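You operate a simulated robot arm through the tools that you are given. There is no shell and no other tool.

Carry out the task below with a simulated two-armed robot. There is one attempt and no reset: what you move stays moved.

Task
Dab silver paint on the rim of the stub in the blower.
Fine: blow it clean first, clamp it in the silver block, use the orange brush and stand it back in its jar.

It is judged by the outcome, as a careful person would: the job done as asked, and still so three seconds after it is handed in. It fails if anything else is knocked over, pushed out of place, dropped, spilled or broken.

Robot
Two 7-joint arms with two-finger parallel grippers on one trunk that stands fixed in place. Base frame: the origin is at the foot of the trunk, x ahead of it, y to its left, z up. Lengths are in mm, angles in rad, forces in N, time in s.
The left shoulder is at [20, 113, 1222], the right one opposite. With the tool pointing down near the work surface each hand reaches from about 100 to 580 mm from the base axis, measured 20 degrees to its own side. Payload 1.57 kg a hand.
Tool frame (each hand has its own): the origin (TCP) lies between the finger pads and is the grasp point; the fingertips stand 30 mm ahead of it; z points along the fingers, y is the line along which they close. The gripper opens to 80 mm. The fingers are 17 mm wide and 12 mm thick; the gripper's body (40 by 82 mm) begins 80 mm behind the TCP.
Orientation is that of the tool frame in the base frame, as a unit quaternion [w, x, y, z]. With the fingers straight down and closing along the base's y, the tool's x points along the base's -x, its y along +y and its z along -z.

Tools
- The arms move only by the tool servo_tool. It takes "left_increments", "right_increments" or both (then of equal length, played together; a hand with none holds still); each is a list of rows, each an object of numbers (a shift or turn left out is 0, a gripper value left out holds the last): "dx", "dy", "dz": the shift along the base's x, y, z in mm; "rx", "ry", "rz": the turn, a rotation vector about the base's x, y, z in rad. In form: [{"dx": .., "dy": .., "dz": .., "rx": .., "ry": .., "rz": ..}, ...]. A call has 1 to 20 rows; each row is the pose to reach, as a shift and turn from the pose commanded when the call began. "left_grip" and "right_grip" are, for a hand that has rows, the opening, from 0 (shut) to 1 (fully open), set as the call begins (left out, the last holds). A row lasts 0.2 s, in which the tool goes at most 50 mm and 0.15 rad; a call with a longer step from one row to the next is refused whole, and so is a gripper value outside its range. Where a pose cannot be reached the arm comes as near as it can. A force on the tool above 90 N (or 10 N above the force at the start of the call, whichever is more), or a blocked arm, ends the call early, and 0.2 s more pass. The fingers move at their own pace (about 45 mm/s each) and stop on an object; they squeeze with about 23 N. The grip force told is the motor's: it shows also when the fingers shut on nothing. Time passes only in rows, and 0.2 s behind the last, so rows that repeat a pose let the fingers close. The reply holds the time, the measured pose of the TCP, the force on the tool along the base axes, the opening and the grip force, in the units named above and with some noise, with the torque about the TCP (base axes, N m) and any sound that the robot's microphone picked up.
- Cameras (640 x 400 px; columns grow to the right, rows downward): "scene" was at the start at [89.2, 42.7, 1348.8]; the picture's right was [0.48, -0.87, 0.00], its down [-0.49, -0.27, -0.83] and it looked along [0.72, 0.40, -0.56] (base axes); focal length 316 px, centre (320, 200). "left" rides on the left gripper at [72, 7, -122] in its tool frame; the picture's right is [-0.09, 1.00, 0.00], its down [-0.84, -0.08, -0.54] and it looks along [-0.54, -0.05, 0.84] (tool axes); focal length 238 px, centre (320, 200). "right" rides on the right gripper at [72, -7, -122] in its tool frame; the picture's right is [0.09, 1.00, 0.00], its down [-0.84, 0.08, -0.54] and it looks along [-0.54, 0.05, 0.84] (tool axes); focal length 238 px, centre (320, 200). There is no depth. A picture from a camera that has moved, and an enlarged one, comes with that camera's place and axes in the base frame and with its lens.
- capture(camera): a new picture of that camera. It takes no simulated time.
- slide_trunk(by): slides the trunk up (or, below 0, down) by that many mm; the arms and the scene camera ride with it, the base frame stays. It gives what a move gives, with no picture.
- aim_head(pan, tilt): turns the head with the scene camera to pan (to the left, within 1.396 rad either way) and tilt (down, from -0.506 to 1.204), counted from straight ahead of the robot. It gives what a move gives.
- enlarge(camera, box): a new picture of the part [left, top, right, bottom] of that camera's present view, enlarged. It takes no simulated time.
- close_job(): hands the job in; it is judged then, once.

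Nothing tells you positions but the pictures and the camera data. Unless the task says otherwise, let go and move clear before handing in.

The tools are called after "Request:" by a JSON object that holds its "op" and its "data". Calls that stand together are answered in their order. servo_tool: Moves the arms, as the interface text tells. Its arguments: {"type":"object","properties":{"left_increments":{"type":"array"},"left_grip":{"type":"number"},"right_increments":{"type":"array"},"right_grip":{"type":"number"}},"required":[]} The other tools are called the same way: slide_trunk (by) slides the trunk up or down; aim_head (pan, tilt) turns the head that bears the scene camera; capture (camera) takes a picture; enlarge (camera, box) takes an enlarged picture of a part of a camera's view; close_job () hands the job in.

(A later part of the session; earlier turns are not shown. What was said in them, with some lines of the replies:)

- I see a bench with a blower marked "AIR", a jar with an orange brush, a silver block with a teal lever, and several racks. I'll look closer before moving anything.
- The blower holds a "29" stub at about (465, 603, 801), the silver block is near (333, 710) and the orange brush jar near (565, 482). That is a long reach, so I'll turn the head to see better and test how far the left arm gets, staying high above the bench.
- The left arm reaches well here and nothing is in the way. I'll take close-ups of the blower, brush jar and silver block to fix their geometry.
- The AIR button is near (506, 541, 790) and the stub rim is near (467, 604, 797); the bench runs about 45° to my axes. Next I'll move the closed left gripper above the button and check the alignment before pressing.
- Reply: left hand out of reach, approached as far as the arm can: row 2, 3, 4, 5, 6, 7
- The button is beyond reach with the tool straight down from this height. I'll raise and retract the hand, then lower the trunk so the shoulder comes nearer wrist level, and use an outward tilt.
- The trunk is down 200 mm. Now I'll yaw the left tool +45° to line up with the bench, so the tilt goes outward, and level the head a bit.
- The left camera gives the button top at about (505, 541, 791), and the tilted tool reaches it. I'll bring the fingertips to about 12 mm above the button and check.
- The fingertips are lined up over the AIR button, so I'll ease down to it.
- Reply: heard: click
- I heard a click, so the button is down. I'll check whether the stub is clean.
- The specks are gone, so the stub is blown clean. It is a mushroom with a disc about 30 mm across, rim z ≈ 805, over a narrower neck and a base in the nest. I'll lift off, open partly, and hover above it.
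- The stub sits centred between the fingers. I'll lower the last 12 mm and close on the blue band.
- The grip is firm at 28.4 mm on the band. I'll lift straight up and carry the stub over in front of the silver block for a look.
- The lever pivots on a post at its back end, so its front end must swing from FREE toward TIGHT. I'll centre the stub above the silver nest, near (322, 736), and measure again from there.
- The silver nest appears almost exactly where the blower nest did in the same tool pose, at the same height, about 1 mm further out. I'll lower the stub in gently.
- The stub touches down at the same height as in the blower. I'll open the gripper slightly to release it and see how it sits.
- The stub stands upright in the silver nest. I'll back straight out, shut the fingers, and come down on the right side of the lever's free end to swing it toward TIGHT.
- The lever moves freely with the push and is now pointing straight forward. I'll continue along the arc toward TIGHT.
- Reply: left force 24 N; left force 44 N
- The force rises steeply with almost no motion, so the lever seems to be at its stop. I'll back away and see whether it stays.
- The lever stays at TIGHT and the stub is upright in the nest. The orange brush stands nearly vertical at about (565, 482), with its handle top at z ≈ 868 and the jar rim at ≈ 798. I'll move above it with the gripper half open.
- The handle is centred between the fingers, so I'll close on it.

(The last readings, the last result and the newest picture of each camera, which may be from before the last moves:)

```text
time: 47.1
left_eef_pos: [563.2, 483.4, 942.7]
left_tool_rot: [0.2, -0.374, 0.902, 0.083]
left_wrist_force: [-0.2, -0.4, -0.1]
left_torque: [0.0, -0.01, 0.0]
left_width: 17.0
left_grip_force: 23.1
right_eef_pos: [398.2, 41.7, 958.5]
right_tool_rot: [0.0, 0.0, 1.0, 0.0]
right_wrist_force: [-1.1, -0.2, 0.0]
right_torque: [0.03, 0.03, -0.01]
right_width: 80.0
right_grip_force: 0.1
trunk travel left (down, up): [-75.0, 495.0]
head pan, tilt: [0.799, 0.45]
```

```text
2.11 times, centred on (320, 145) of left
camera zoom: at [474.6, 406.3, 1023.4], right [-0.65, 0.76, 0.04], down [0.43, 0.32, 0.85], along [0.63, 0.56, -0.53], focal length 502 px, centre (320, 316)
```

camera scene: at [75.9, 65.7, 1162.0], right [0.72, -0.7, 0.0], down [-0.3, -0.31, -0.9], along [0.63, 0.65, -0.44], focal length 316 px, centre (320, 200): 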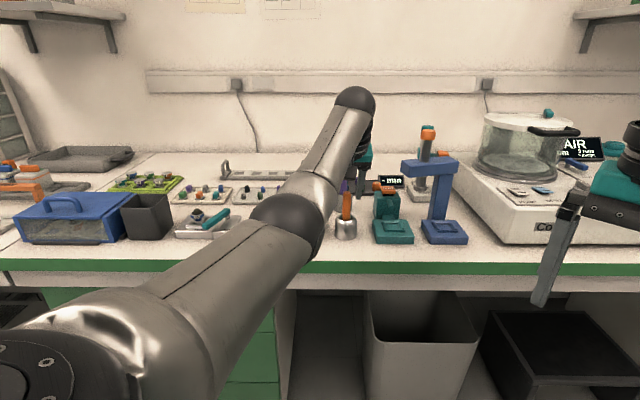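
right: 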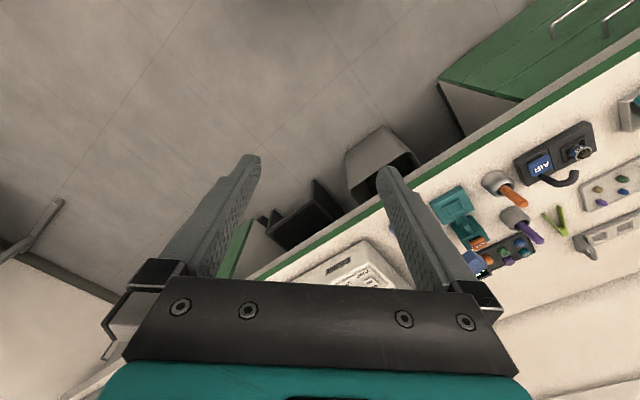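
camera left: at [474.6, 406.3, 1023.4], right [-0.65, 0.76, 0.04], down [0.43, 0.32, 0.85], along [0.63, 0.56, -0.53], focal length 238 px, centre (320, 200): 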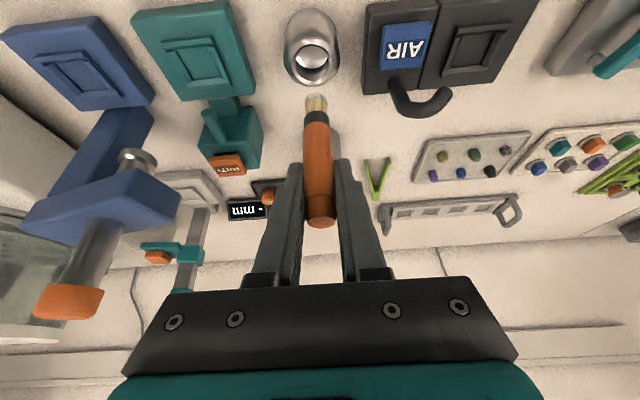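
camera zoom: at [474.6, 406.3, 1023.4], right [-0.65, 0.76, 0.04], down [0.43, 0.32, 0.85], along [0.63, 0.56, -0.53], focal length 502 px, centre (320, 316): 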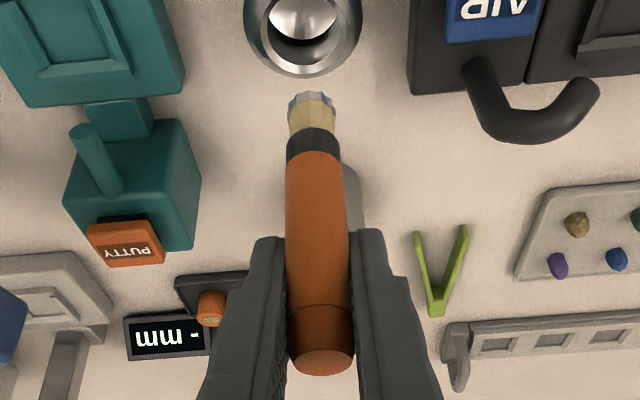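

Request:
{"op": "enlarge", "data": {"camera": "scene", "box": [365, 180, 400, 215]}}

Request:
{"op": "enlarge", "data": {"camera": "left", "box": [280, 50, 350, 130]}}

Request:
{"op": "enlarge", "data": {"camera": "scene", "box": [365, 205, 420, 250]}}

```text
11.43 times, centred on (382, 198) of scene
camera zoom: at [75.9, 65.7, 1162.0], right [0.72, -0.7, 0.0], down [-0.3, -0.31, -0.9], along [0.63, 0.65, -0.44], focal length 3618 px, centre (-394, 229)
```

zoom: 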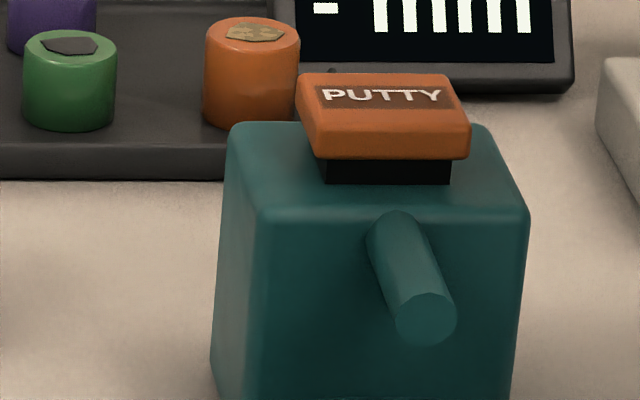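

```text
5.00 times, centred on (315, 90) of left
camera zoom: at [474.6, 406.3, 1023.4], right [-0.65, 0.76, 0.04], down [0.43, 0.32, 0.85], along [0.63, 0.56, -0.53], focal length 1192 px, centre (345, 750)
```

zoom: 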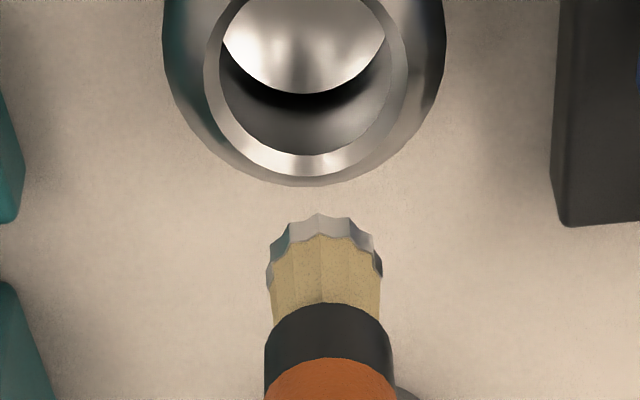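

```text
8.89 times, centred on (392, 228) of scene
camera zoom: at [75.9, 65.7, 1162.0], right [0.72, -0.7, 0.0], down [-0.3, -0.31, -0.9], along [0.63, 0.65, -0.44], focal length 2814 px, centre (-324, -44)
```

zoom: 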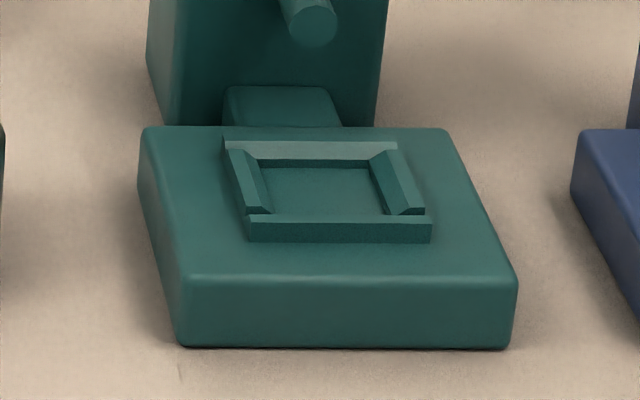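

Request:
{"op": "enlarge", "data": {"camera": "scene", "box": [325, 168, 375, 200]}}

```text
12.50 times, centred on (350, 184) of scene
camera zoom: at [75.9, 65.7, 1162.0], right [0.72, -0.7, 0.0], down [-0.3, -0.31, -0.9], along [0.63, 0.65, -0.44], focal length 3957 px, centre (-55, 400)
```

zoom: 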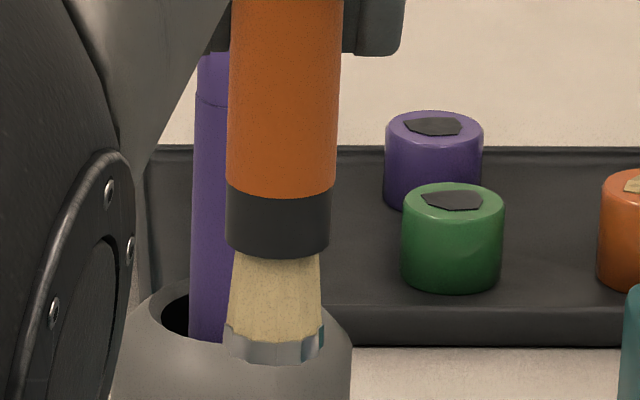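

The brush is out with a silver-loaded tip: bristles about 17 mm wide, standing roughly 76 mm below the TCP and near vertical. Next I'll raise it and carry it over the front of the blower to hover near the front rim of the clamped stub.

Request:
{"op": "servo_tool", "data": {"left_increments": [{"dz": 12}, {"dx": -10, "dy": -5, "dz": 25}, {"dx": -40, "dy": 18, "dz": 25}, {"dx": -70, "dy": 45, "dz": 25}, {"dx": -100, "dy": 75, "dz": 25}, {"dx": -130, "dy": 105, "dz": 25}, {"dx": -160, "dy": 135, "dz": 25}, {"dx": -190, "dy": 165, "dz": 25}, {"dx": -220, "dy": 195, "dz": 25}, {"dx": -245, "dy": 220, "dz": 20}, {"dx": -255, "dy": 235, "dz": 15}, {"dx": -255, "dy": 235, "dz": 10}, {"dx": -255, "dy": 235, "dz": 10}]}}

Request:
{"op": "capture", "data": {"camera": "left"}}

Request:
{"op": "capture", "data": {"camera": "scene"}}

```text
time: 50.0
left_eef_pos: [308.0, 720.6, 952.6]
left_tool_rot: [0.201, -0.373, 0.902, 0.083]
left_wrist_force: [0.0, -0.3, 0.1]
left_torque: [-0.01, 0.01, -0.01]
left_width: 16.9
left_grip_force: 23.4
right_eef_pos: [399.3, 41.0, 958.9]
right_tool_rot: [0.0, -0.001, 1.0, 0.0]
right_wrist_force: [0.0, 0.3, 0.2]
right_torque: [0.01, 0.01, -0.01]
right_width: 79.8
right_grip_force: 0.0
trunk travel left (down, up): [-75.0, 495.0]
head pan, tilt: [0.799, 0.45]
```

```text
taken
camera left: at [219.9, 642.1, 1032.0], right [-0.65, 0.76, 0.04], down [0.43, 0.32, 0.85], along [0.63, 0.56, -0.53], focal length 238 px, centre (320, 200)
```

left: 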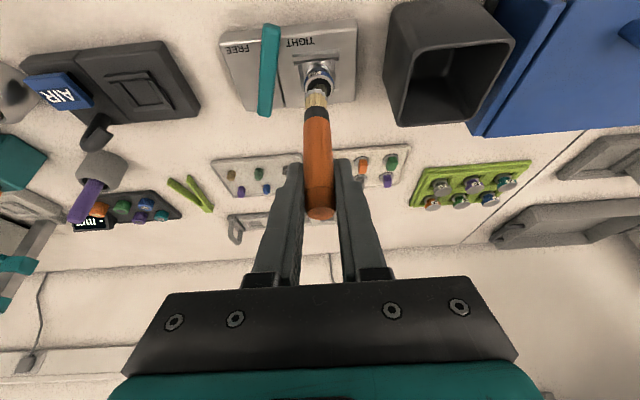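

```text
taken
camera scene: at [75.9, 65.7, 1162.0], right [0.72, -0.7, 0.0], down [-0.3, -0.31, -0.9], along [0.63, 0.65, -0.44], focal length 316 px, centre (320, 200)
```

scene: 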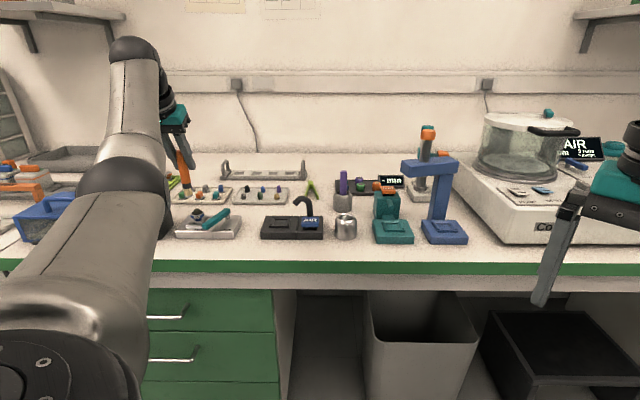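

Request:
{"op": "enlarge", "data": {"camera": "left", "box": [260, 40, 380, 130]}}

Request:
{"op": "enlarge", "data": {"camera": "scene", "box": [155, 145, 255, 240]}}

```text
4.44 times, centred on (320, 85) of left
camera zoom: at [219.9, 642.1, 1032.0], right [-0.65, 0.76, 0.04], down [0.43, 0.32, 0.85], along [0.63, 0.56, -0.53], focal length 1059 px, centre (320, 711)
```

zoom: 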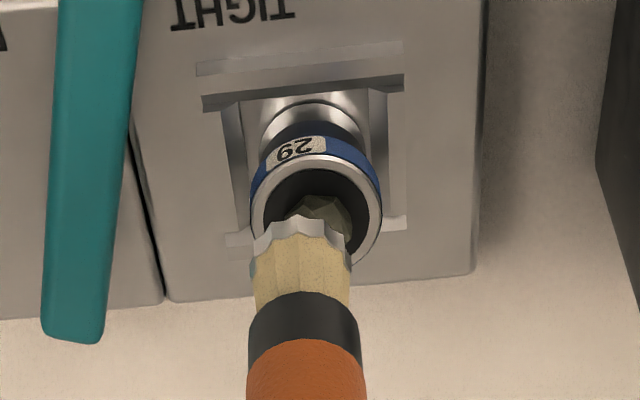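

```text
4.21 times, centred on (205, 192) of scene
camera zoom: at [75.9, 65.7, 1162.0], right [0.72, -0.7, 0.0], down [-0.3, -0.31, -0.9], along [0.63, 0.65, -0.44], focal length 1333 px, centre (804, 232)
```

zoom: 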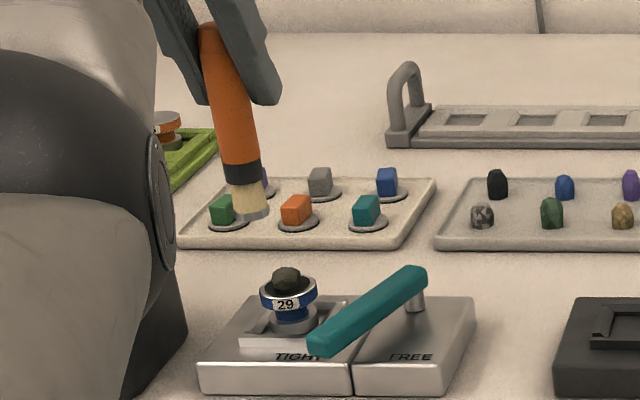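

Request:
{"op": "enlarge", "data": {"camera": "left", "box": [270, 70, 370, 240]}}

Request:
{"op": "servo_tool", "data": {"left_increments": [{"dz": 0}, {"dz": 0}, {"dz": 0}, {"dz": 0}, {"dz": 0}]}}

Request:
{"op": "enlarge", "data": {"camera": "left", "box": [270, 70, 370, 240]}}

```text
2.35 times, centred on (320, 155) of left
camera zoom: at [219.9, 642.1, 1032.0], right [-0.65, 0.76, 0.04], down [0.43, 0.32, 0.85], along [0.63, 0.56, -0.53], focal length 561 px, centre (320, 306)
```

zoom: 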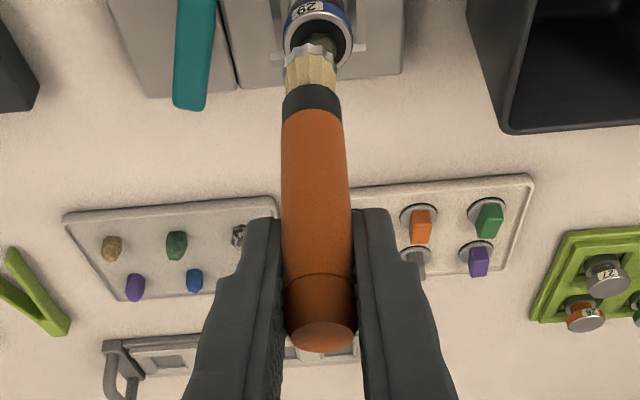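

```text
time: 51.1
left_eef_pos: [309.2, 719.4, 952.0]
left_tool_rot: [0.2, -0.375, 0.901, 0.083]
left_wrist_force: [0.4, -0.5, -0.4]
left_torque: [0.02, 0.0, 0.02]
left_width: 16.9
left_grip_force: 23.2
right_eef_pos: [398.8, 40.1, 958.6]
right_tool_rot: [0.0, 0.0, 1.0, -0.001]
right_wrist_force: [-0.1, 0.1, -0.6]
right_torque: [-0.01, -0.04, 0.0]
right_width: 79.8
right_grip_force: 0.1
trunk travel left (down, up): [-75.0, 495.0]
head pan, tilt: [0.799, 0.45]
```

```text
2.35 times, centred on (320, 155) of left
camera zoom: at [220.2, 641.9, 1032.0], right [-0.65, 0.76, 0.04], down [0.43, 0.32, 0.85], along [0.63, 0.56, -0.53], focal length 561 px, centre (320, 306)
```

zoom: 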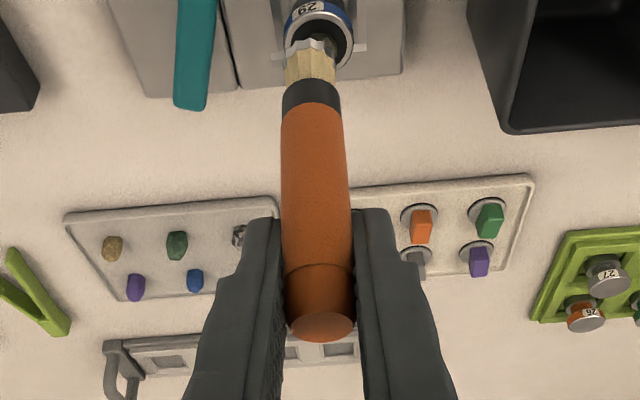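

The brush is creeping down in the grip at about 3 mm/s, so I'll keep moves few and short. Next I'll bring the tip to just above the front of the rim.

Request:
{"op": "servo_tool", "data": {"left_increments": [{"dx": 5, "dy": 5, "dz": -22}, {"dx": 8, "dy": 9, "dz": -42}]}}

Request:
{"op": "enlarge", "data": {"camera": "left", "box": [270, 70, 370, 240]}}

Request:
{"op": "enlarge", "data": {"camera": "left", "box": [260, 60, 380, 140]}}

Request:
{"op": "enlarge", "data": {"camera": "scene", "box": [165, 165, 255, 240]}}

```text
time: 51.8
left_eef_pos: [316.5, 728.7, 911.5]
left_tool_rot: [0.202, -0.374, 0.901, 0.084]
left_wrist_force: [-0.6, -0.6, 0.1]
left_torque: [0.03, 0.01, -0.02]
left_width: 16.8
left_grip_force: 23.2
right_eef_pos: [398.0, 40.4, 958.9]
right_tool_rot: [0.001, 0.0, 1.0, 0.0]
right_wrist_force: [-0.4, 0.3, -0.1]
right_torque: [0.0, 0.01, 0.0]
right_width: 79.8
right_grip_force: 0.0
trunk travel left (down, up): [-75.0, 495.0]
head pan, tilt: [0.799, 0.45]
```

```text
2.35 times, centred on (320, 155) of left
camera zoom: at [229.3, 651.1, 990.6], right [-0.65, 0.76, 0.04], down [0.43, 0.32, 0.85], along [0.63, 0.56, -0.53], focal length 561 px, centre (320, 306)
```

zoom: 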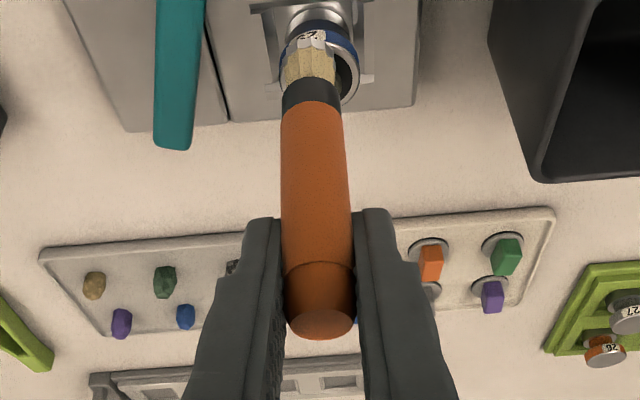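

```text
5.00 times, centred on (320, 100) of left
camera zoom: at [229.3, 651.1, 990.6], right [-0.65, 0.76, 0.04], down [0.43, 0.32, 0.85], along [0.63, 0.56, -0.53], focal length 1192 px, centre (320, 700)
```

zoom: 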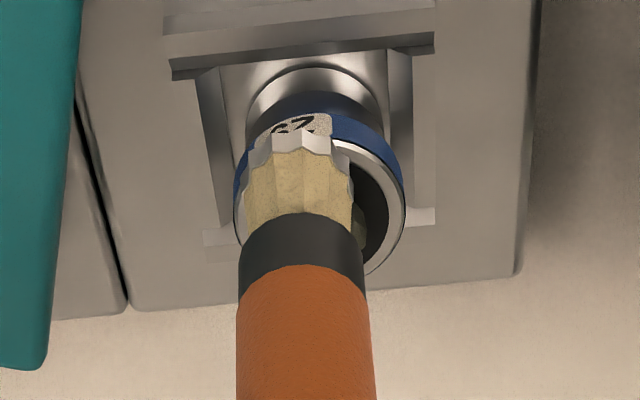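

```text
5.33 times, centred on (210, 202) of scene
camera zoom: at [75.9, 65.8, 1161.9], right [0.72, -0.7, 0.0], down [-0.3, -0.31, -0.9], along [0.63, 0.65, -0.44], focal length 1688 px, centre (907, 187)
```

zoom: 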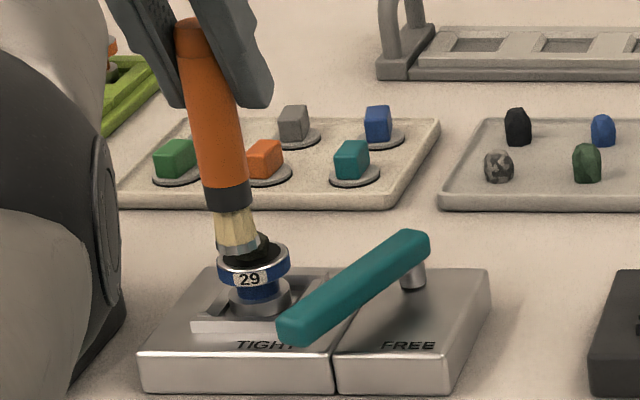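

Request:
{"op": "servo_tool", "data": {"left_increments": [{"dx": -1.7, "dy": -0.3, "dz": -5}, {"dx": -1.7, "dy": -0.3, "dz": -10}]}}

Request:
{"op": "enlarge", "data": {"camera": "left", "box": [260, 60, 380, 140]}}

Request:
{"op": "enlarge", "data": {"camera": "scene", "box": [180, 190, 230, 225]}}

```text
time: 52.4
left_eef_pos: [314.8, 728.6, 901.4]
left_tool_rot: [0.2, -0.374, 0.902, 0.084]
left_wrist_force: [0.7, 0.2, -0.1]
left_torque: [-0.01, 0.02, 0.0]
left_width: 16.8
left_grip_force: 22.9
right_eef_pos: [398.7, 40.0, 959.6]
right_tool_rot: [0.0, -0.001, 1.0, 0.0]
right_wrist_force: [-0.1, -0.2, 0.1]
right_torque: [0.03, 0.0, 0.02]
right_width: 80.1
right_grip_force: 0.0
trunk travel left (down, up): [-75.0, 495.0]
head pan, tilt: [0.799, 0.45]
```

```text
5.00 times, centred on (320, 100) of left
camera zoom: at [227.1, 649.7, 980.4], right [-0.65, 0.76, 0.04], down [0.43, 0.32, 0.85], along [0.63, 0.56, -0.53], focal length 1192 px, centre (320, 700)
```

zoom: 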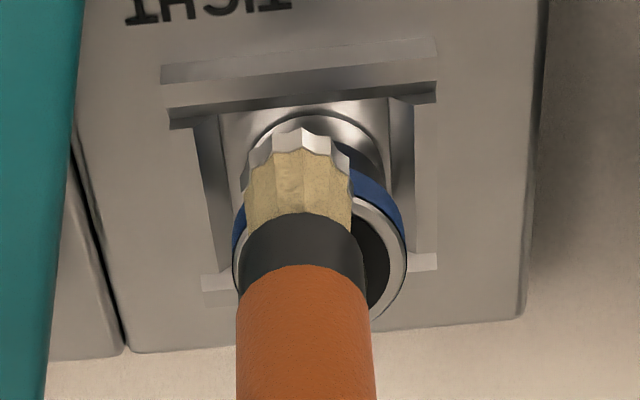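

```text
11.43 times, centred on (205, 208) of scene
camera zoom: at [75.9, 65.8, 1162.0], right [0.72, -0.7, 0.0], down [-0.3, -0.31, -0.9], along [0.63, 0.65, -0.44], focal length 3618 px, centre (1634, 114)
```

zoom: 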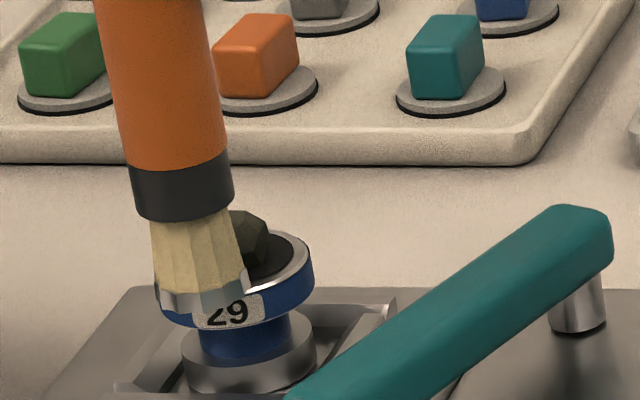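

The tip sits over the front of the rim, clear of the specimen and about 4 mm above it. I'll lower it gently into contact.

Request:
{"op": "servo_tool", "data": {"left_increments": [{"dz": -2}, {"dz": -4}]}}

Request:
{"op": "enlarge", "data": {"camera": "scene", "box": [180, 190, 230, 225]}}

Request:
{"op": "enlarge", "data": {"camera": "left", "box": [260, 60, 380, 140]}}

```text
time: 53.0
left_eef_pos: [314.3, 727.8, 897.3]
left_tool_rot: [0.201, -0.375, 0.901, 0.084]
left_wrist_force: [-0.7, -0.4, 1.3]
left_torque: [-0.04, 0.03, 0.04]
left_width: 17.3
left_grip_force: 22.4
right_eef_pos: [397.6, 41.2, 959.1]
right_tool_rot: [-0.001, -0.001, 1.0, -0.001]
right_wrist_force: [-0.9, 0.7, 0.2]
right_torque: [0.0, 0.01, 0.0]
right_width: 79.9
right_grip_force: 0.1
trunk travel left (down, up): [-75.0, 495.0]
head pan, tilt: [0.799, 0.45]
```

```text
11.43 times, centred on (205, 208) of scene
camera zoom: at [75.7, 65.4, 1162.0], right [0.72, -0.7, 0.0], down [-0.3, -0.31, -0.9], along [0.63, 0.65, -0.43], focal length 3618 px, centre (1634, 114)
```

zoom: 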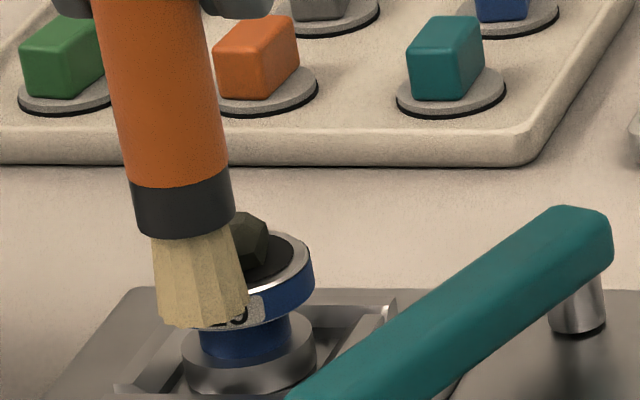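

```text
5.00 times, centred on (320, 100) of left
camera zoom: at [226.8, 650.1, 976.7], right [-0.65, 0.76, 0.04], down [0.43, 0.32, 0.85], along [0.63, 0.56, -0.53], focal length 1192 px, centre (320, 700)
```

zoom: 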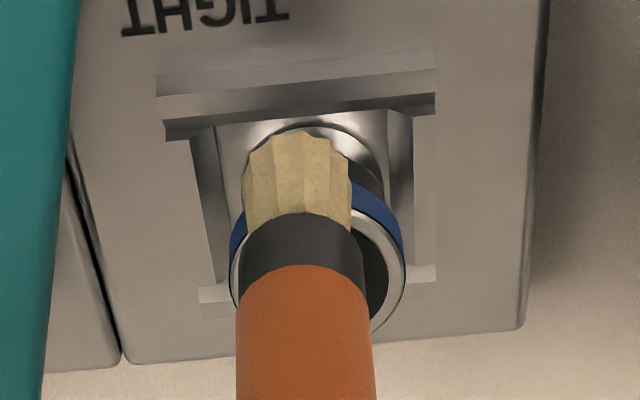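

The silver has left the bristles at contact, so the paint should be on the rim. I'll lift off and check.

Request:
{"op": "servo_tool", "data": {"left_increments": [{"dz": 20}, {"dx": -3, "dy": -3, "dz": 50}]}}

Request:
{"op": "enlarge", "data": {"camera": "scene", "box": [180, 190, 230, 225]}}

Request:
{"op": "enlarge", "data": {"camera": "left", "box": [260, 40, 380, 240]}}

Request:
{"op": "enlarge", "data": {"camera": "left", "box": [280, 40, 360, 120]}}

```text
time: 53.5
left_eef_pos: [313.1, 723.5, 946.2]
left_tool_rot: [0.201, -0.374, 0.902, 0.083]
left_wrist_force: [-0.7, 0.4, 0.3]
left_torque: [-0.01, 0.01, 0.0]
left_width: 17.4
left_grip_force: 22.8
right_eef_pos: [398.1, 40.8, 959.2]
right_tool_rot: [0.0, 0.0, 1.0, 0.0]
right_wrist_force: [0.1, -0.3, 0.0]
right_torque: [-0.01, 0.02, 0.01]
right_width: 80.1
right_grip_force: 0.0
trunk travel left (down, up): [-75.0, 495.0]
head pan, tilt: [0.799, 0.45]
```

```text
11.43 times, centred on (205, 208) of scene
camera zoom: at [75.8, 65.6, 1162.0], right [0.72, -0.7, 0.0], down [-0.3, -0.31, -0.9], along [0.63, 0.65, -0.43], focal length 3618 px, centre (1634, 114)
```

zoom: 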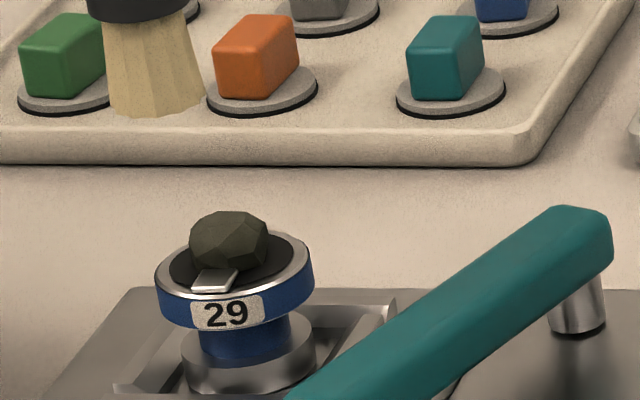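

```text
2.00 times, centred on (320, 140) of left
camera zoom: at [224.4, 645.9, 1025.8], right [-0.65, 0.76, 0.04], down [0.43, 0.32, 0.85], along [0.63, 0.56, -0.53], focal length 477 px, centre (320, 320)
```

zoom: 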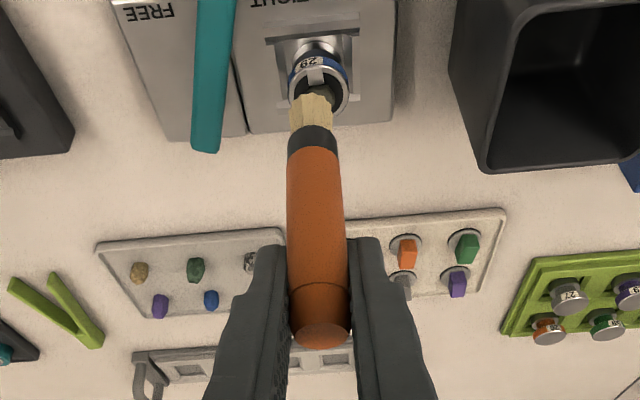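

```text
5.00 times, centred on (320, 80) of left
camera zoom: at [224.4, 645.9, 1025.8], right [-0.65, 0.76, 0.04], down [0.43, 0.32, 0.85], along [0.63, 0.56, -0.53], focal length 1192 px, centre (320, 800)
```

zoom: 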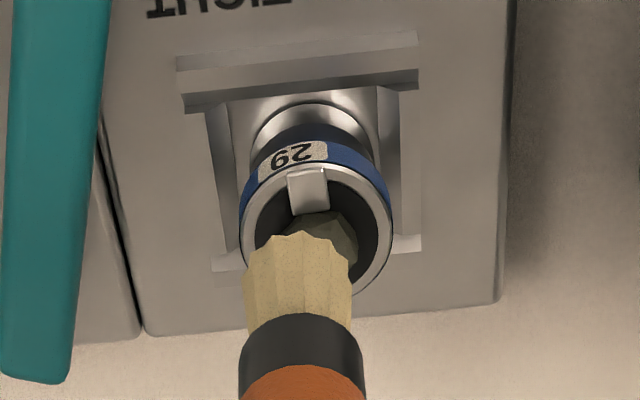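

A silver dab now shows on the front of the rim, and the specimen is untouched. I'll carry the brush back over its jar by the same route.

Request:
{"op": "servo_tool", "data": {"left_increments": [{"dx": 0, "dy": -3, "dz": 20}, {"dx": 10, "dy": -18, "dz": 32}, {"dx": 38, "dy": -48, "dz": 32}, {"dx": 68, "dy": -80, "dz": 32}, {"dx": 100, "dy": -112, "dz": 32}, {"dx": 132, "dy": -144, "dz": 32}, {"dx": 164, "dy": -174, "dz": 32}, {"dx": 196, "dy": -202, "dz": 32}, {"dx": 225, "dy": -225, "dz": 32}, {"dx": 245, "dy": -237, "dz": 30}, {"dx": 249, "dy": -239, "dz": 20}]}}

Request:
{"op": "enlarge", "data": {"camera": "left", "box": [260, 0, 380, 240]}}

Request:
{"op": "enlarge", "data": {"camera": "left", "box": [270, 20, 370, 130]}}

Request:
{"op": "enlarge", "data": {"camera": "scene", "box": [310, 150, 390, 250]}}

```text
time: 56.0
left_eef_pos: [558.8, 485.3, 966.3]
left_tool_rot: [0.2, -0.374, 0.902, 0.083]
left_wrist_force: [-0.8, -0.6, -0.4]
left_torque: [0.0, 0.01, 0.0]
left_width: 17.0
left_grip_force: 23.0
right_eef_pos: [398.7, 40.3, 958.9]
right_tool_rot: [0.001, -0.002, 1.0, -0.001]
right_wrist_force: [0.8, 0.1, 0.1]
right_torque: [-0.01, 0.02, 0.0]
right_width: 79.9
right_grip_force: 0.1
trunk travel left (down, up): [-75.0, 495.0]
head pan, tilt: [0.799, 0.45]
```

```text
1.67 times, centred on (320, 120) of left
camera zoom: at [472.1, 407.4, 1046.6], right [-0.65, 0.76, 0.04], down [0.43, 0.32, 0.85], along [0.63, 0.56, -0.53], focal length 397 px, centre (320, 333)
```

zoom: 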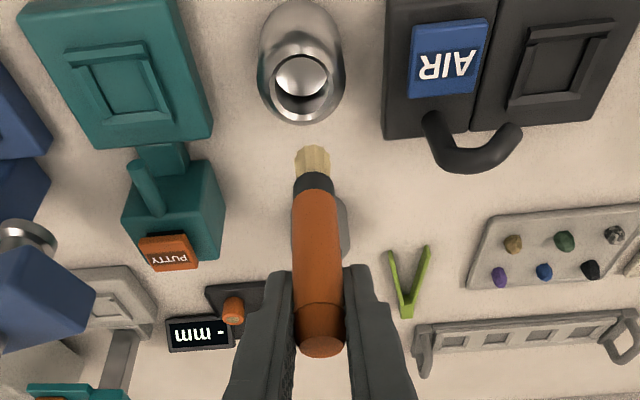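

```text
3.64 times, centred on (320, 75) of left
camera zoom: at [472.1, 407.4, 1046.6], right [-0.65, 0.76, 0.04], down [0.43, 0.32, 0.85], along [0.63, 0.56, -0.53], focal length 867 px, centre (320, 654)
```

zoom: 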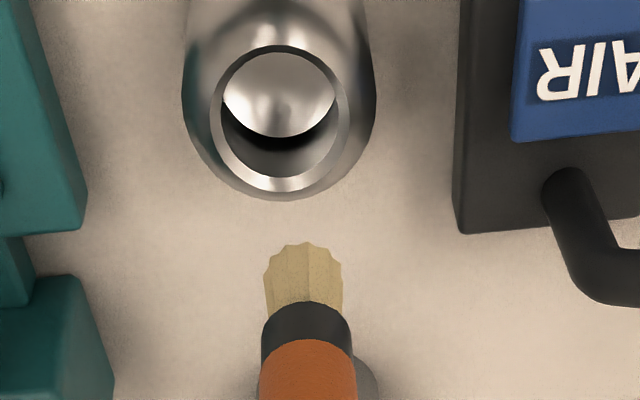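

```text
4.00 times, centred on (350, 200) of scene
camera zoom: at [75.9, 65.7, 1161.9], right [0.72, -0.7, 0.0], down [-0.3, -0.31, -0.9], along [0.63, 0.65, -0.44], focal length 1266 px, centre (200, 200)
```

zoom: 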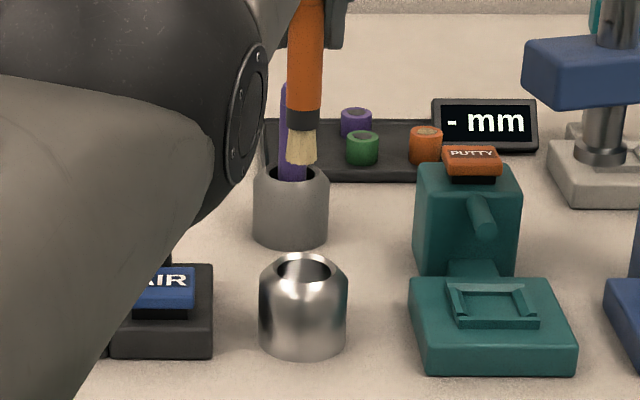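

Request:
{"op": "servo_tool", "data": {"left_increments": [{"dx": 4, "dy": 0, "dz": -20}, {"dx": 6.7, "dy": 0.4, "dz": -45}, {"dx": 6.7, "dy": 0.4, "dz": -55}]}}

Request:
{"op": "enlarge", "data": {"camera": "left", "box": [270, 50, 370, 140]}}

Request:
{"op": "enlarge", "data": {"camera": "scene", "box": [310, 160, 390, 250]}}

```text
time: 56.8
left_eef_pos: [568.5, 486.5, 910.5]
left_tool_rot: [0.201, -0.374, 0.901, 0.084]
left_wrist_force: [-0.1, -0.2, 0.3]
left_torque: [0.0, -0.02, 0.01]
left_width: 17.3
left_grip_force: 23.7
right_eef_pos: [398.8, 41.0, 959.7]
right_tool_rot: [0.0, -0.001, 1.0, 0.001]
right_wrist_force: [-0.3, 0.6, -0.2]
right_torque: [-0.03, 0.01, 0.01]
right_width: 79.8
right_grip_force: 0.0
trunk travel left (down, up): [-75.0, 495.0]
head pan, tilt: [0.799, 0.45]
```

```text
4.44 times, centred on (320, 95) of left
camera zoom: at [479.9, 408.5, 991.6], right [-0.65, 0.76, 0.04], down [0.43, 0.32, 0.85], along [0.63, 0.56, -0.53], focal length 1059 px, centre (320, 667)
```

zoom: 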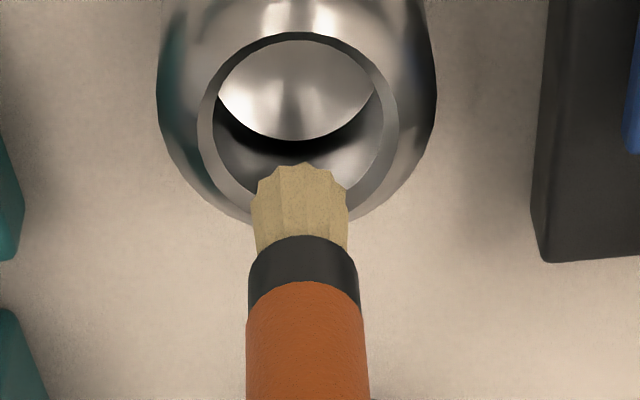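

```text
4.44 times, centred on (350, 205) of scene
camera zoom: at [75.9, 65.8, 1162.0], right [0.72, -0.7, 0.0], down [-0.3, -0.31, -0.9], along [0.63, 0.65, -0.44], focal length 1407 px, centre (187, 178)
```

zoom: 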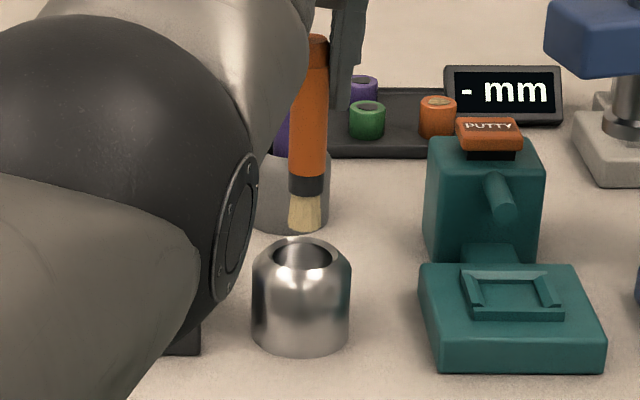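

The tip is directly over the jar mouth, about 23 mm above the rim, so I'll lower it in.

Request:
{"op": "servo_tool", "data": {"left_increments": [{"dz": -14}, {"dz": -28}, {"dz": -40}]}}

Request:
{"op": "capture", "data": {"camera": "left"}}

Request:
{"op": "enlarge", "data": {"camera": "scene", "box": [310, 160, 390, 250]}}

```text
time: 57.5
left_eef_pos: [567.2, 487.0, 871.2]
left_tool_rot: [0.201, -0.374, 0.902, 0.082]
left_wrist_force: [-0.4, 0.5, -0.5]
left_torque: [-0.02, -0.02, -0.01]
left_width: 17.0
left_grip_force: 23.1
right_eef_pos: [399.2, 40.7, 959.0]
right_tool_rot: [0.001, -0.001, 1.0, 0.0]
right_wrist_force: [-0.8, 0.6, -0.8]
right_torque: [-0.01, 0.01, -0.03]
right_width: 80.0
right_grip_force: 0.0
trunk travel left (down, up): [-75.0, 495.0]
head pan, tilt: [0.799, 0.45]
```

```text
taken
camera left: at [479.8, 408.2, 951.1], right [-0.65, 0.76, 0.04], down [0.43, 0.32, 0.85], along [0.63, 0.56, -0.53], focal length 238 px, centre (320, 200)
```

left: 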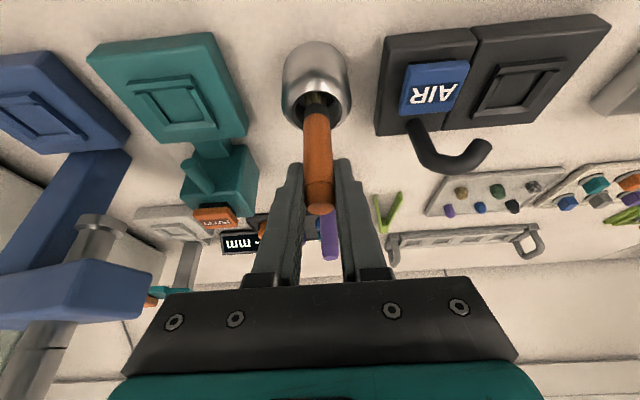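

```text
4.44 times, centred on (350, 205) of scene
camera zoom: at [75.9, 65.7, 1162.0], right [0.72, -0.7, 0.0], down [-0.3, -0.31, -0.9], along [0.63, 0.65, -0.44], focal length 1407 px, centre (187, 178)
```

zoom: 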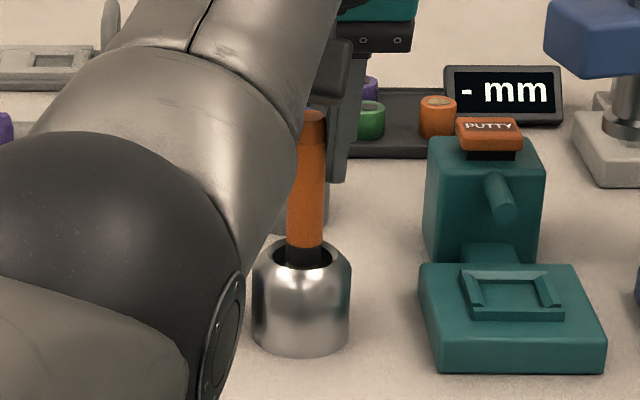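

Request:
{"op": "servo_tool", "data": {"left_increments": [{"dz": -5}, {"dz": -9}, {"dz": -11}]}}

Request:
{"op": "enlarge", "data": {"camera": "scene", "box": [310, 160, 390, 250]}}

Request:
{"op": "enlarge", "data": {"camera": "left", "box": [260, 50, 380, 240]}}

```text
time: 58.4
left_eef_pos: [566.8, 487.9, 860.4]
left_tool_rot: [0.201, -0.374, 0.902, 0.084]
left_wrist_force: [0.2, 0.1, 0.4]
left_torque: [-0.01, 0.01, -0.02]
left_width: 17.2
left_grip_force: 22.8
right_eef_pos: [400.0, 40.1, 958.1]
right_tool_rot: [0.0, -0.001, 1.0, 0.0]
right_wrist_force: [-0.1, -0.3, 0.4]
right_torque: [-0.01, -0.01, 0.02]
right_width: 80.0
right_grip_force: 0.1
trunk travel left (down, up): [-75.0, 495.0]
head pan, tilt: [0.799, 0.45]
```

```text
4.44 times, centred on (350, 205) of scene
camera zoom: at [75.9, 65.7, 1162.0], right [0.72, -0.7, 0.0], down [-0.3, -0.31, -0.9], along [0.63, 0.65, -0.44], focal length 1407 px, centre (187, 178)
```

zoom: 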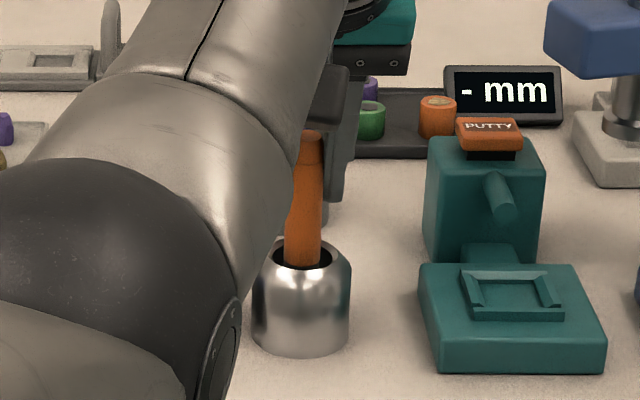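

```text
2.11 times, centred on (320, 145) of left
camera zoom: at [479.4, 409.0, 940.1], right [-0.65, 0.76, 0.04], down [0.43, 0.32, 0.85], along [0.63, 0.56, -0.53], focal length 502 px, centre (320, 316)
```

zoom: 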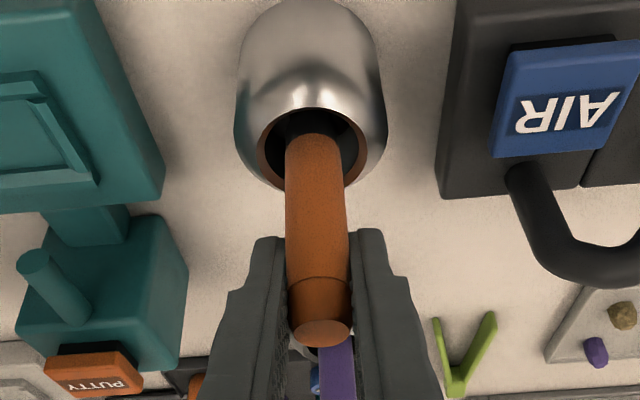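

Request:
{"op": "servo_tool", "data": {"left_increments": [{"dz": -2}, {"dz": -4}, {"dz": -5}]}}

Request:
{"op": "enlarge", "data": {"camera": "left", "box": [260, 50, 380, 240]}}

```text
time: 59.1
left_eef_pos: [568.3, 486.9, 857.4]
left_tool_rot: [0.203, -0.374, 0.901, 0.083]
left_wrist_force: [-1.0, -1.1, 5.4]
left_torque: [-0.12, 0.12, 0.0]
left_width: 17.0
left_grip_force: 23.1
right_eef_pos: [398.7, 41.0, 959.7]
right_tool_rot: [0.0, 0.0, 1.0, -0.001]
right_wrist_force: [-0.4, 0.1, 0.5]
right_torque: [0.0, -0.01, 0.01]
right_width: 80.0
right_grip_force: 0.0
trunk travel left (down, up): [-75.0, 495.0]
head pan, tilt: [0.799, 0.45]
```

```text
2.11 times, centred on (320, 145) of left
camera zoom: at [479.1, 408.4, 936.5], right [-0.65, 0.76, 0.04], down [0.42, 0.32, 0.85], along [0.63, 0.56, -0.53], focal length 502 px, centre (320, 316)
```

zoom: 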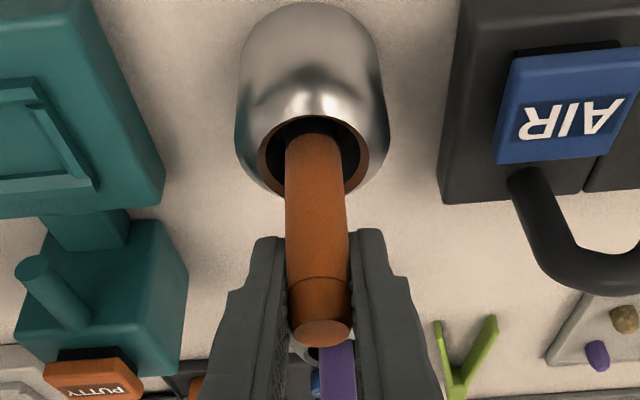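

The brush has touched the jar bottom, so I'll ease off and open.

Request:
{"op": "servo_tool", "data": {"left_increments": [{"dz": 2}, {"dz": 2}]}}

Request:
{"op": "servo_tool", "data": {"left_increments": [{"dz": 0}, {"dz": 0}, {"dz": 0}, {"dz": 0}], "left_grip": 0.5}}

Request:
{"op": "capture", "data": {"camera": "left"}}

Request:
{"op": "enlarge", "data": {"camera": "scene", "box": [310, 160, 390, 250]}}

```text
time: 59.8
left_eef_pos: [566.1, 485.9, 857.2]
left_tool_rot: [0.201, -0.374, 0.902, 0.084]
left_wrist_force: [0.7, 1.6, 2.4]
left_torque: [0.07, -0.07, 0.01]
left_width: 17.3
left_grip_force: 23.4
right_eef_pos: [398.2, 41.2, 959.0]
right_tool_rot: [0.0, -0.001, 1.0, 0.0]
right_wrist_force: [-0.4, 0.3, -0.2]
right_torque: [0.0, 0.01, 0.0]
right_width: 80.0
right_grip_force: 0.1
trunk travel left (down, up): [-75.0, 495.0]
head pan, tilt: [0.799, 0.45]
```

```text
time: 60.8
left_eef_pos: [567.5, 486.8, 857.4]
left_tool_rot: [0.2, -0.374, 0.902, 0.083]
left_wrist_force: [0.3, 0.4, -0.1]
left_torque: [-0.01, 0.01, -0.01]
left_width: 39.9
left_grip_force: 0.2
right_eef_pos: [398.8, 40.7, 958.5]
right_tool_rot: [0.0, -0.001, 1.0, 0.0]
right_wrist_force: [0.1, -0.3, 0.2]
right_torque: [-0.04, -0.01, -0.01]
right_width: 79.8
right_grip_force: 0.1
trunk travel left (down, up): [-75.0, 495.0]
head pan, tilt: [0.799, 0.45]
```

```text
taken
camera left: at [479.5, 408.1, 937.1], right [-0.65, 0.76, 0.04], down [0.43, 0.32, 0.85], along [0.63, 0.56, -0.53], focal length 238 px, centre (320, 200)
```

left: 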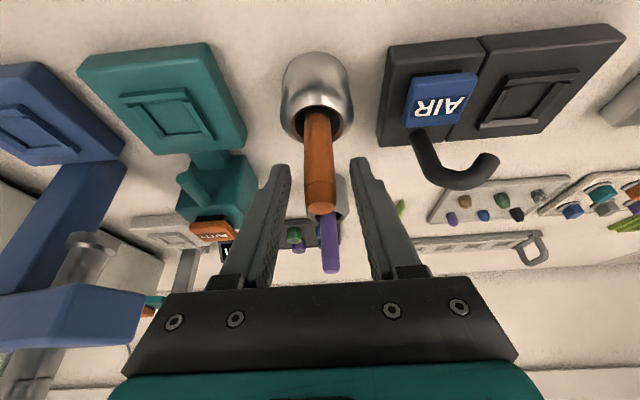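

```text
4.44 times, centred on (350, 205) of scene
camera zoom: at [75.8, 65.7, 1162.0], right [0.72, -0.7, 0.0], down [-0.3, -0.31, -0.9], along [0.63, 0.65, -0.44], focal length 1407 px, centre (187, 178)
```

zoom: 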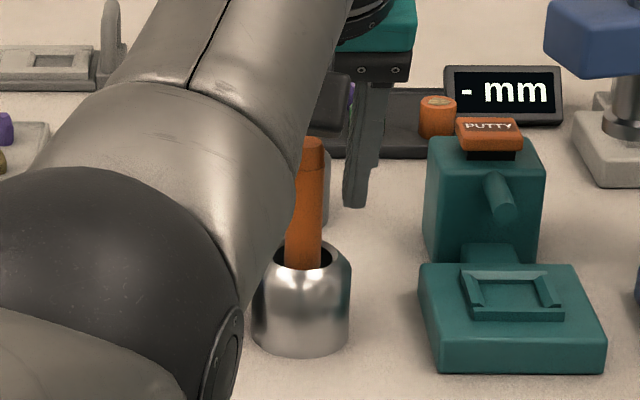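

The brush stands in its jar on its own. I'll raise the hand straight up, then withdraw clear of the bench.

Request:
{"op": "servo_tool", "data": {"left_increments": [{"dz": 15}, {"dz": 35}, {"dz": 60}, {"dz": 85}, {"dz": 95}, {"dx": -20, "dy": -15, "dz": 100}, {"dx": -50, "dy": -35, "dz": 110}, {"dx": -85, "dy": -55, "dz": 120}, {"dx": -120, "dy": -75, "dz": 130}, {"dx": -155, "dy": -95, "dz": 140}, {"dx": -190, "dy": -110, "dz": 150}, {"dx": -190, "dy": -110, "dz": 150}]}}

Request:
{"op": "capture", "data": {"camera": "scene"}}

Request:
{"op": "enlarge", "data": {"camera": "scene", "box": [165, 160, 265, 250]}}

Request:
{"op": "enlarge", "data": {"camera": "scene", "box": [250, 160, 390, 250]}}

Request:
{"op": "capture", "data": {"camera": "left"}}

```text
time: 63.4
left_eef_pos: [376.4, 374.1, 1006.4]
left_tool_rot: [0.2, -0.374, 0.902, 0.083]
left_wrist_force: [0.3, -0.1, -0.6]
left_torque: [-0.01, 0.01, 0.03]
left_width: 40.3
left_grip_force: 0.2
right_eef_pos: [398.5, 40.6, 960.0]
right_tool_rot: [0.0, -0.001, 1.0, 0.0]
right_wrist_force: [0.5, 0.4, -0.2]
right_torque: [0.02, -0.01, -0.04]
right_width: 80.0
right_grip_force: 0.0
trunk travel left (down, up): [-75.0, 495.0]
head pan, tilt: [0.799, 0.45]
```

```text
taken
camera scene: at [75.7, 65.6, 1162.0], right [0.72, -0.7, 0.0], down [-0.3, -0.31, -0.9], along [0.63, 0.65, -0.44], focal length 316 px, centre (320, 200)
```

scene: 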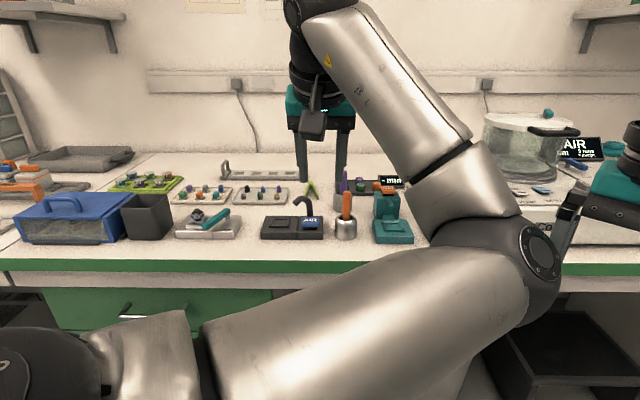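

```text
4.44 times, centred on (215, 205) of scene
camera zoom: at [75.7, 65.6, 1162.0], right [0.72, -0.7, 0.0], down [-0.3, -0.31, -0.9], along [0.63, 0.65, -0.44], focal length 1407 px, centre (787, 178)
```

zoom: 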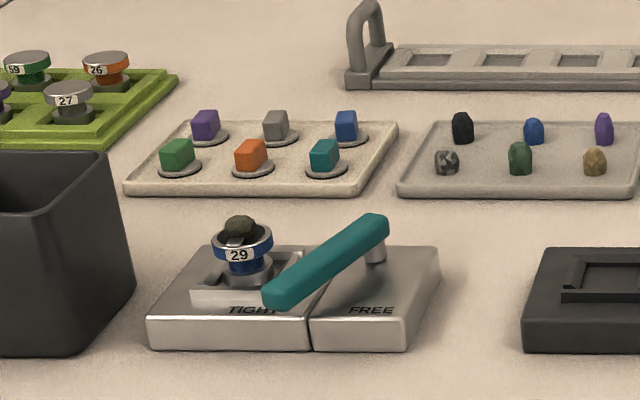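

```text
4.44 times, centred on (320, 205) of scene
camera zoom: at [75.7, 65.6, 1162.0], right [0.72, -0.7, 0.0], down [-0.3, -0.31, -0.9], along [0.63, 0.65, -0.44], focal length 1407 px, centre (320, 178)
```

zoom: 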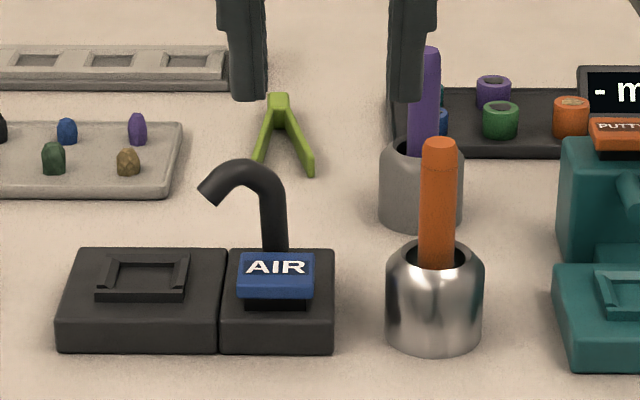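

```text
taken
camera left: at [288.8, 296.0, 1086.1], right [-0.65, 0.76, 0.04], down [0.43, 0.32, 0.85], along [0.63, 0.56, -0.53], focal length 238 px, centre (320, 200)
```

left: 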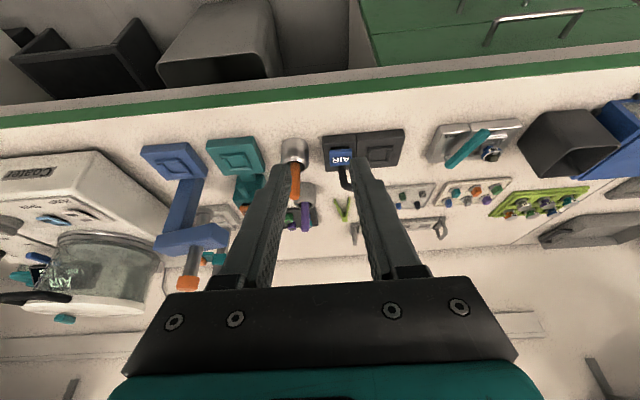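

Request:
{"op": "enlarge", "data": {"camera": "scene", "box": [190, 195, 220, 220]}}

```text
16.00 times, centred on (205, 208) of scene
camera zoom: at [75.7, 65.6, 1162.0], right [0.72, -0.7, 0.0], down [-0.3, -0.31, -0.9], along [0.63, 0.65, -0.44], focal length 5064 px, centre (2160, 80)
```

zoom: 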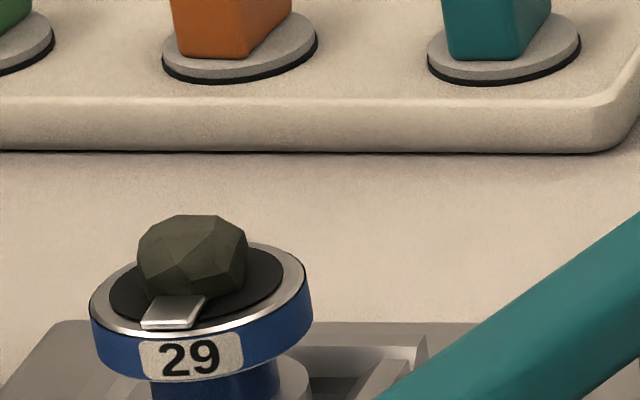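

The stub was blown clean and is clamped in the silver block with the lever at TIGHT, and there is a silver dab on its rim. The orange brush is back upright in its jar, the hand is clear, and nothing else has moved, so I'm handing the job in.

Request:
{"op": "close_job", "data": {}}

```text
The job is handed in.
```

The stub marked 29 now has a dab of silver paint on the front of its rim. In the last pictures the specimen looks untouched.

- **Cleaning:** I pressed the blower's AIR button and the specks on the stub were gone before I moved it.
- **Clamping:** The stub sits upright in the silver block. I pushed the lever to its stop at TIGHT and it stayed there.
- **Brush:** The orange brush slipped down a little in the grip while I carried it, but it is back in its jar and standing on its own.

The hand is clear of the bench, and I saw nothing else knocked over or pushed out of place.
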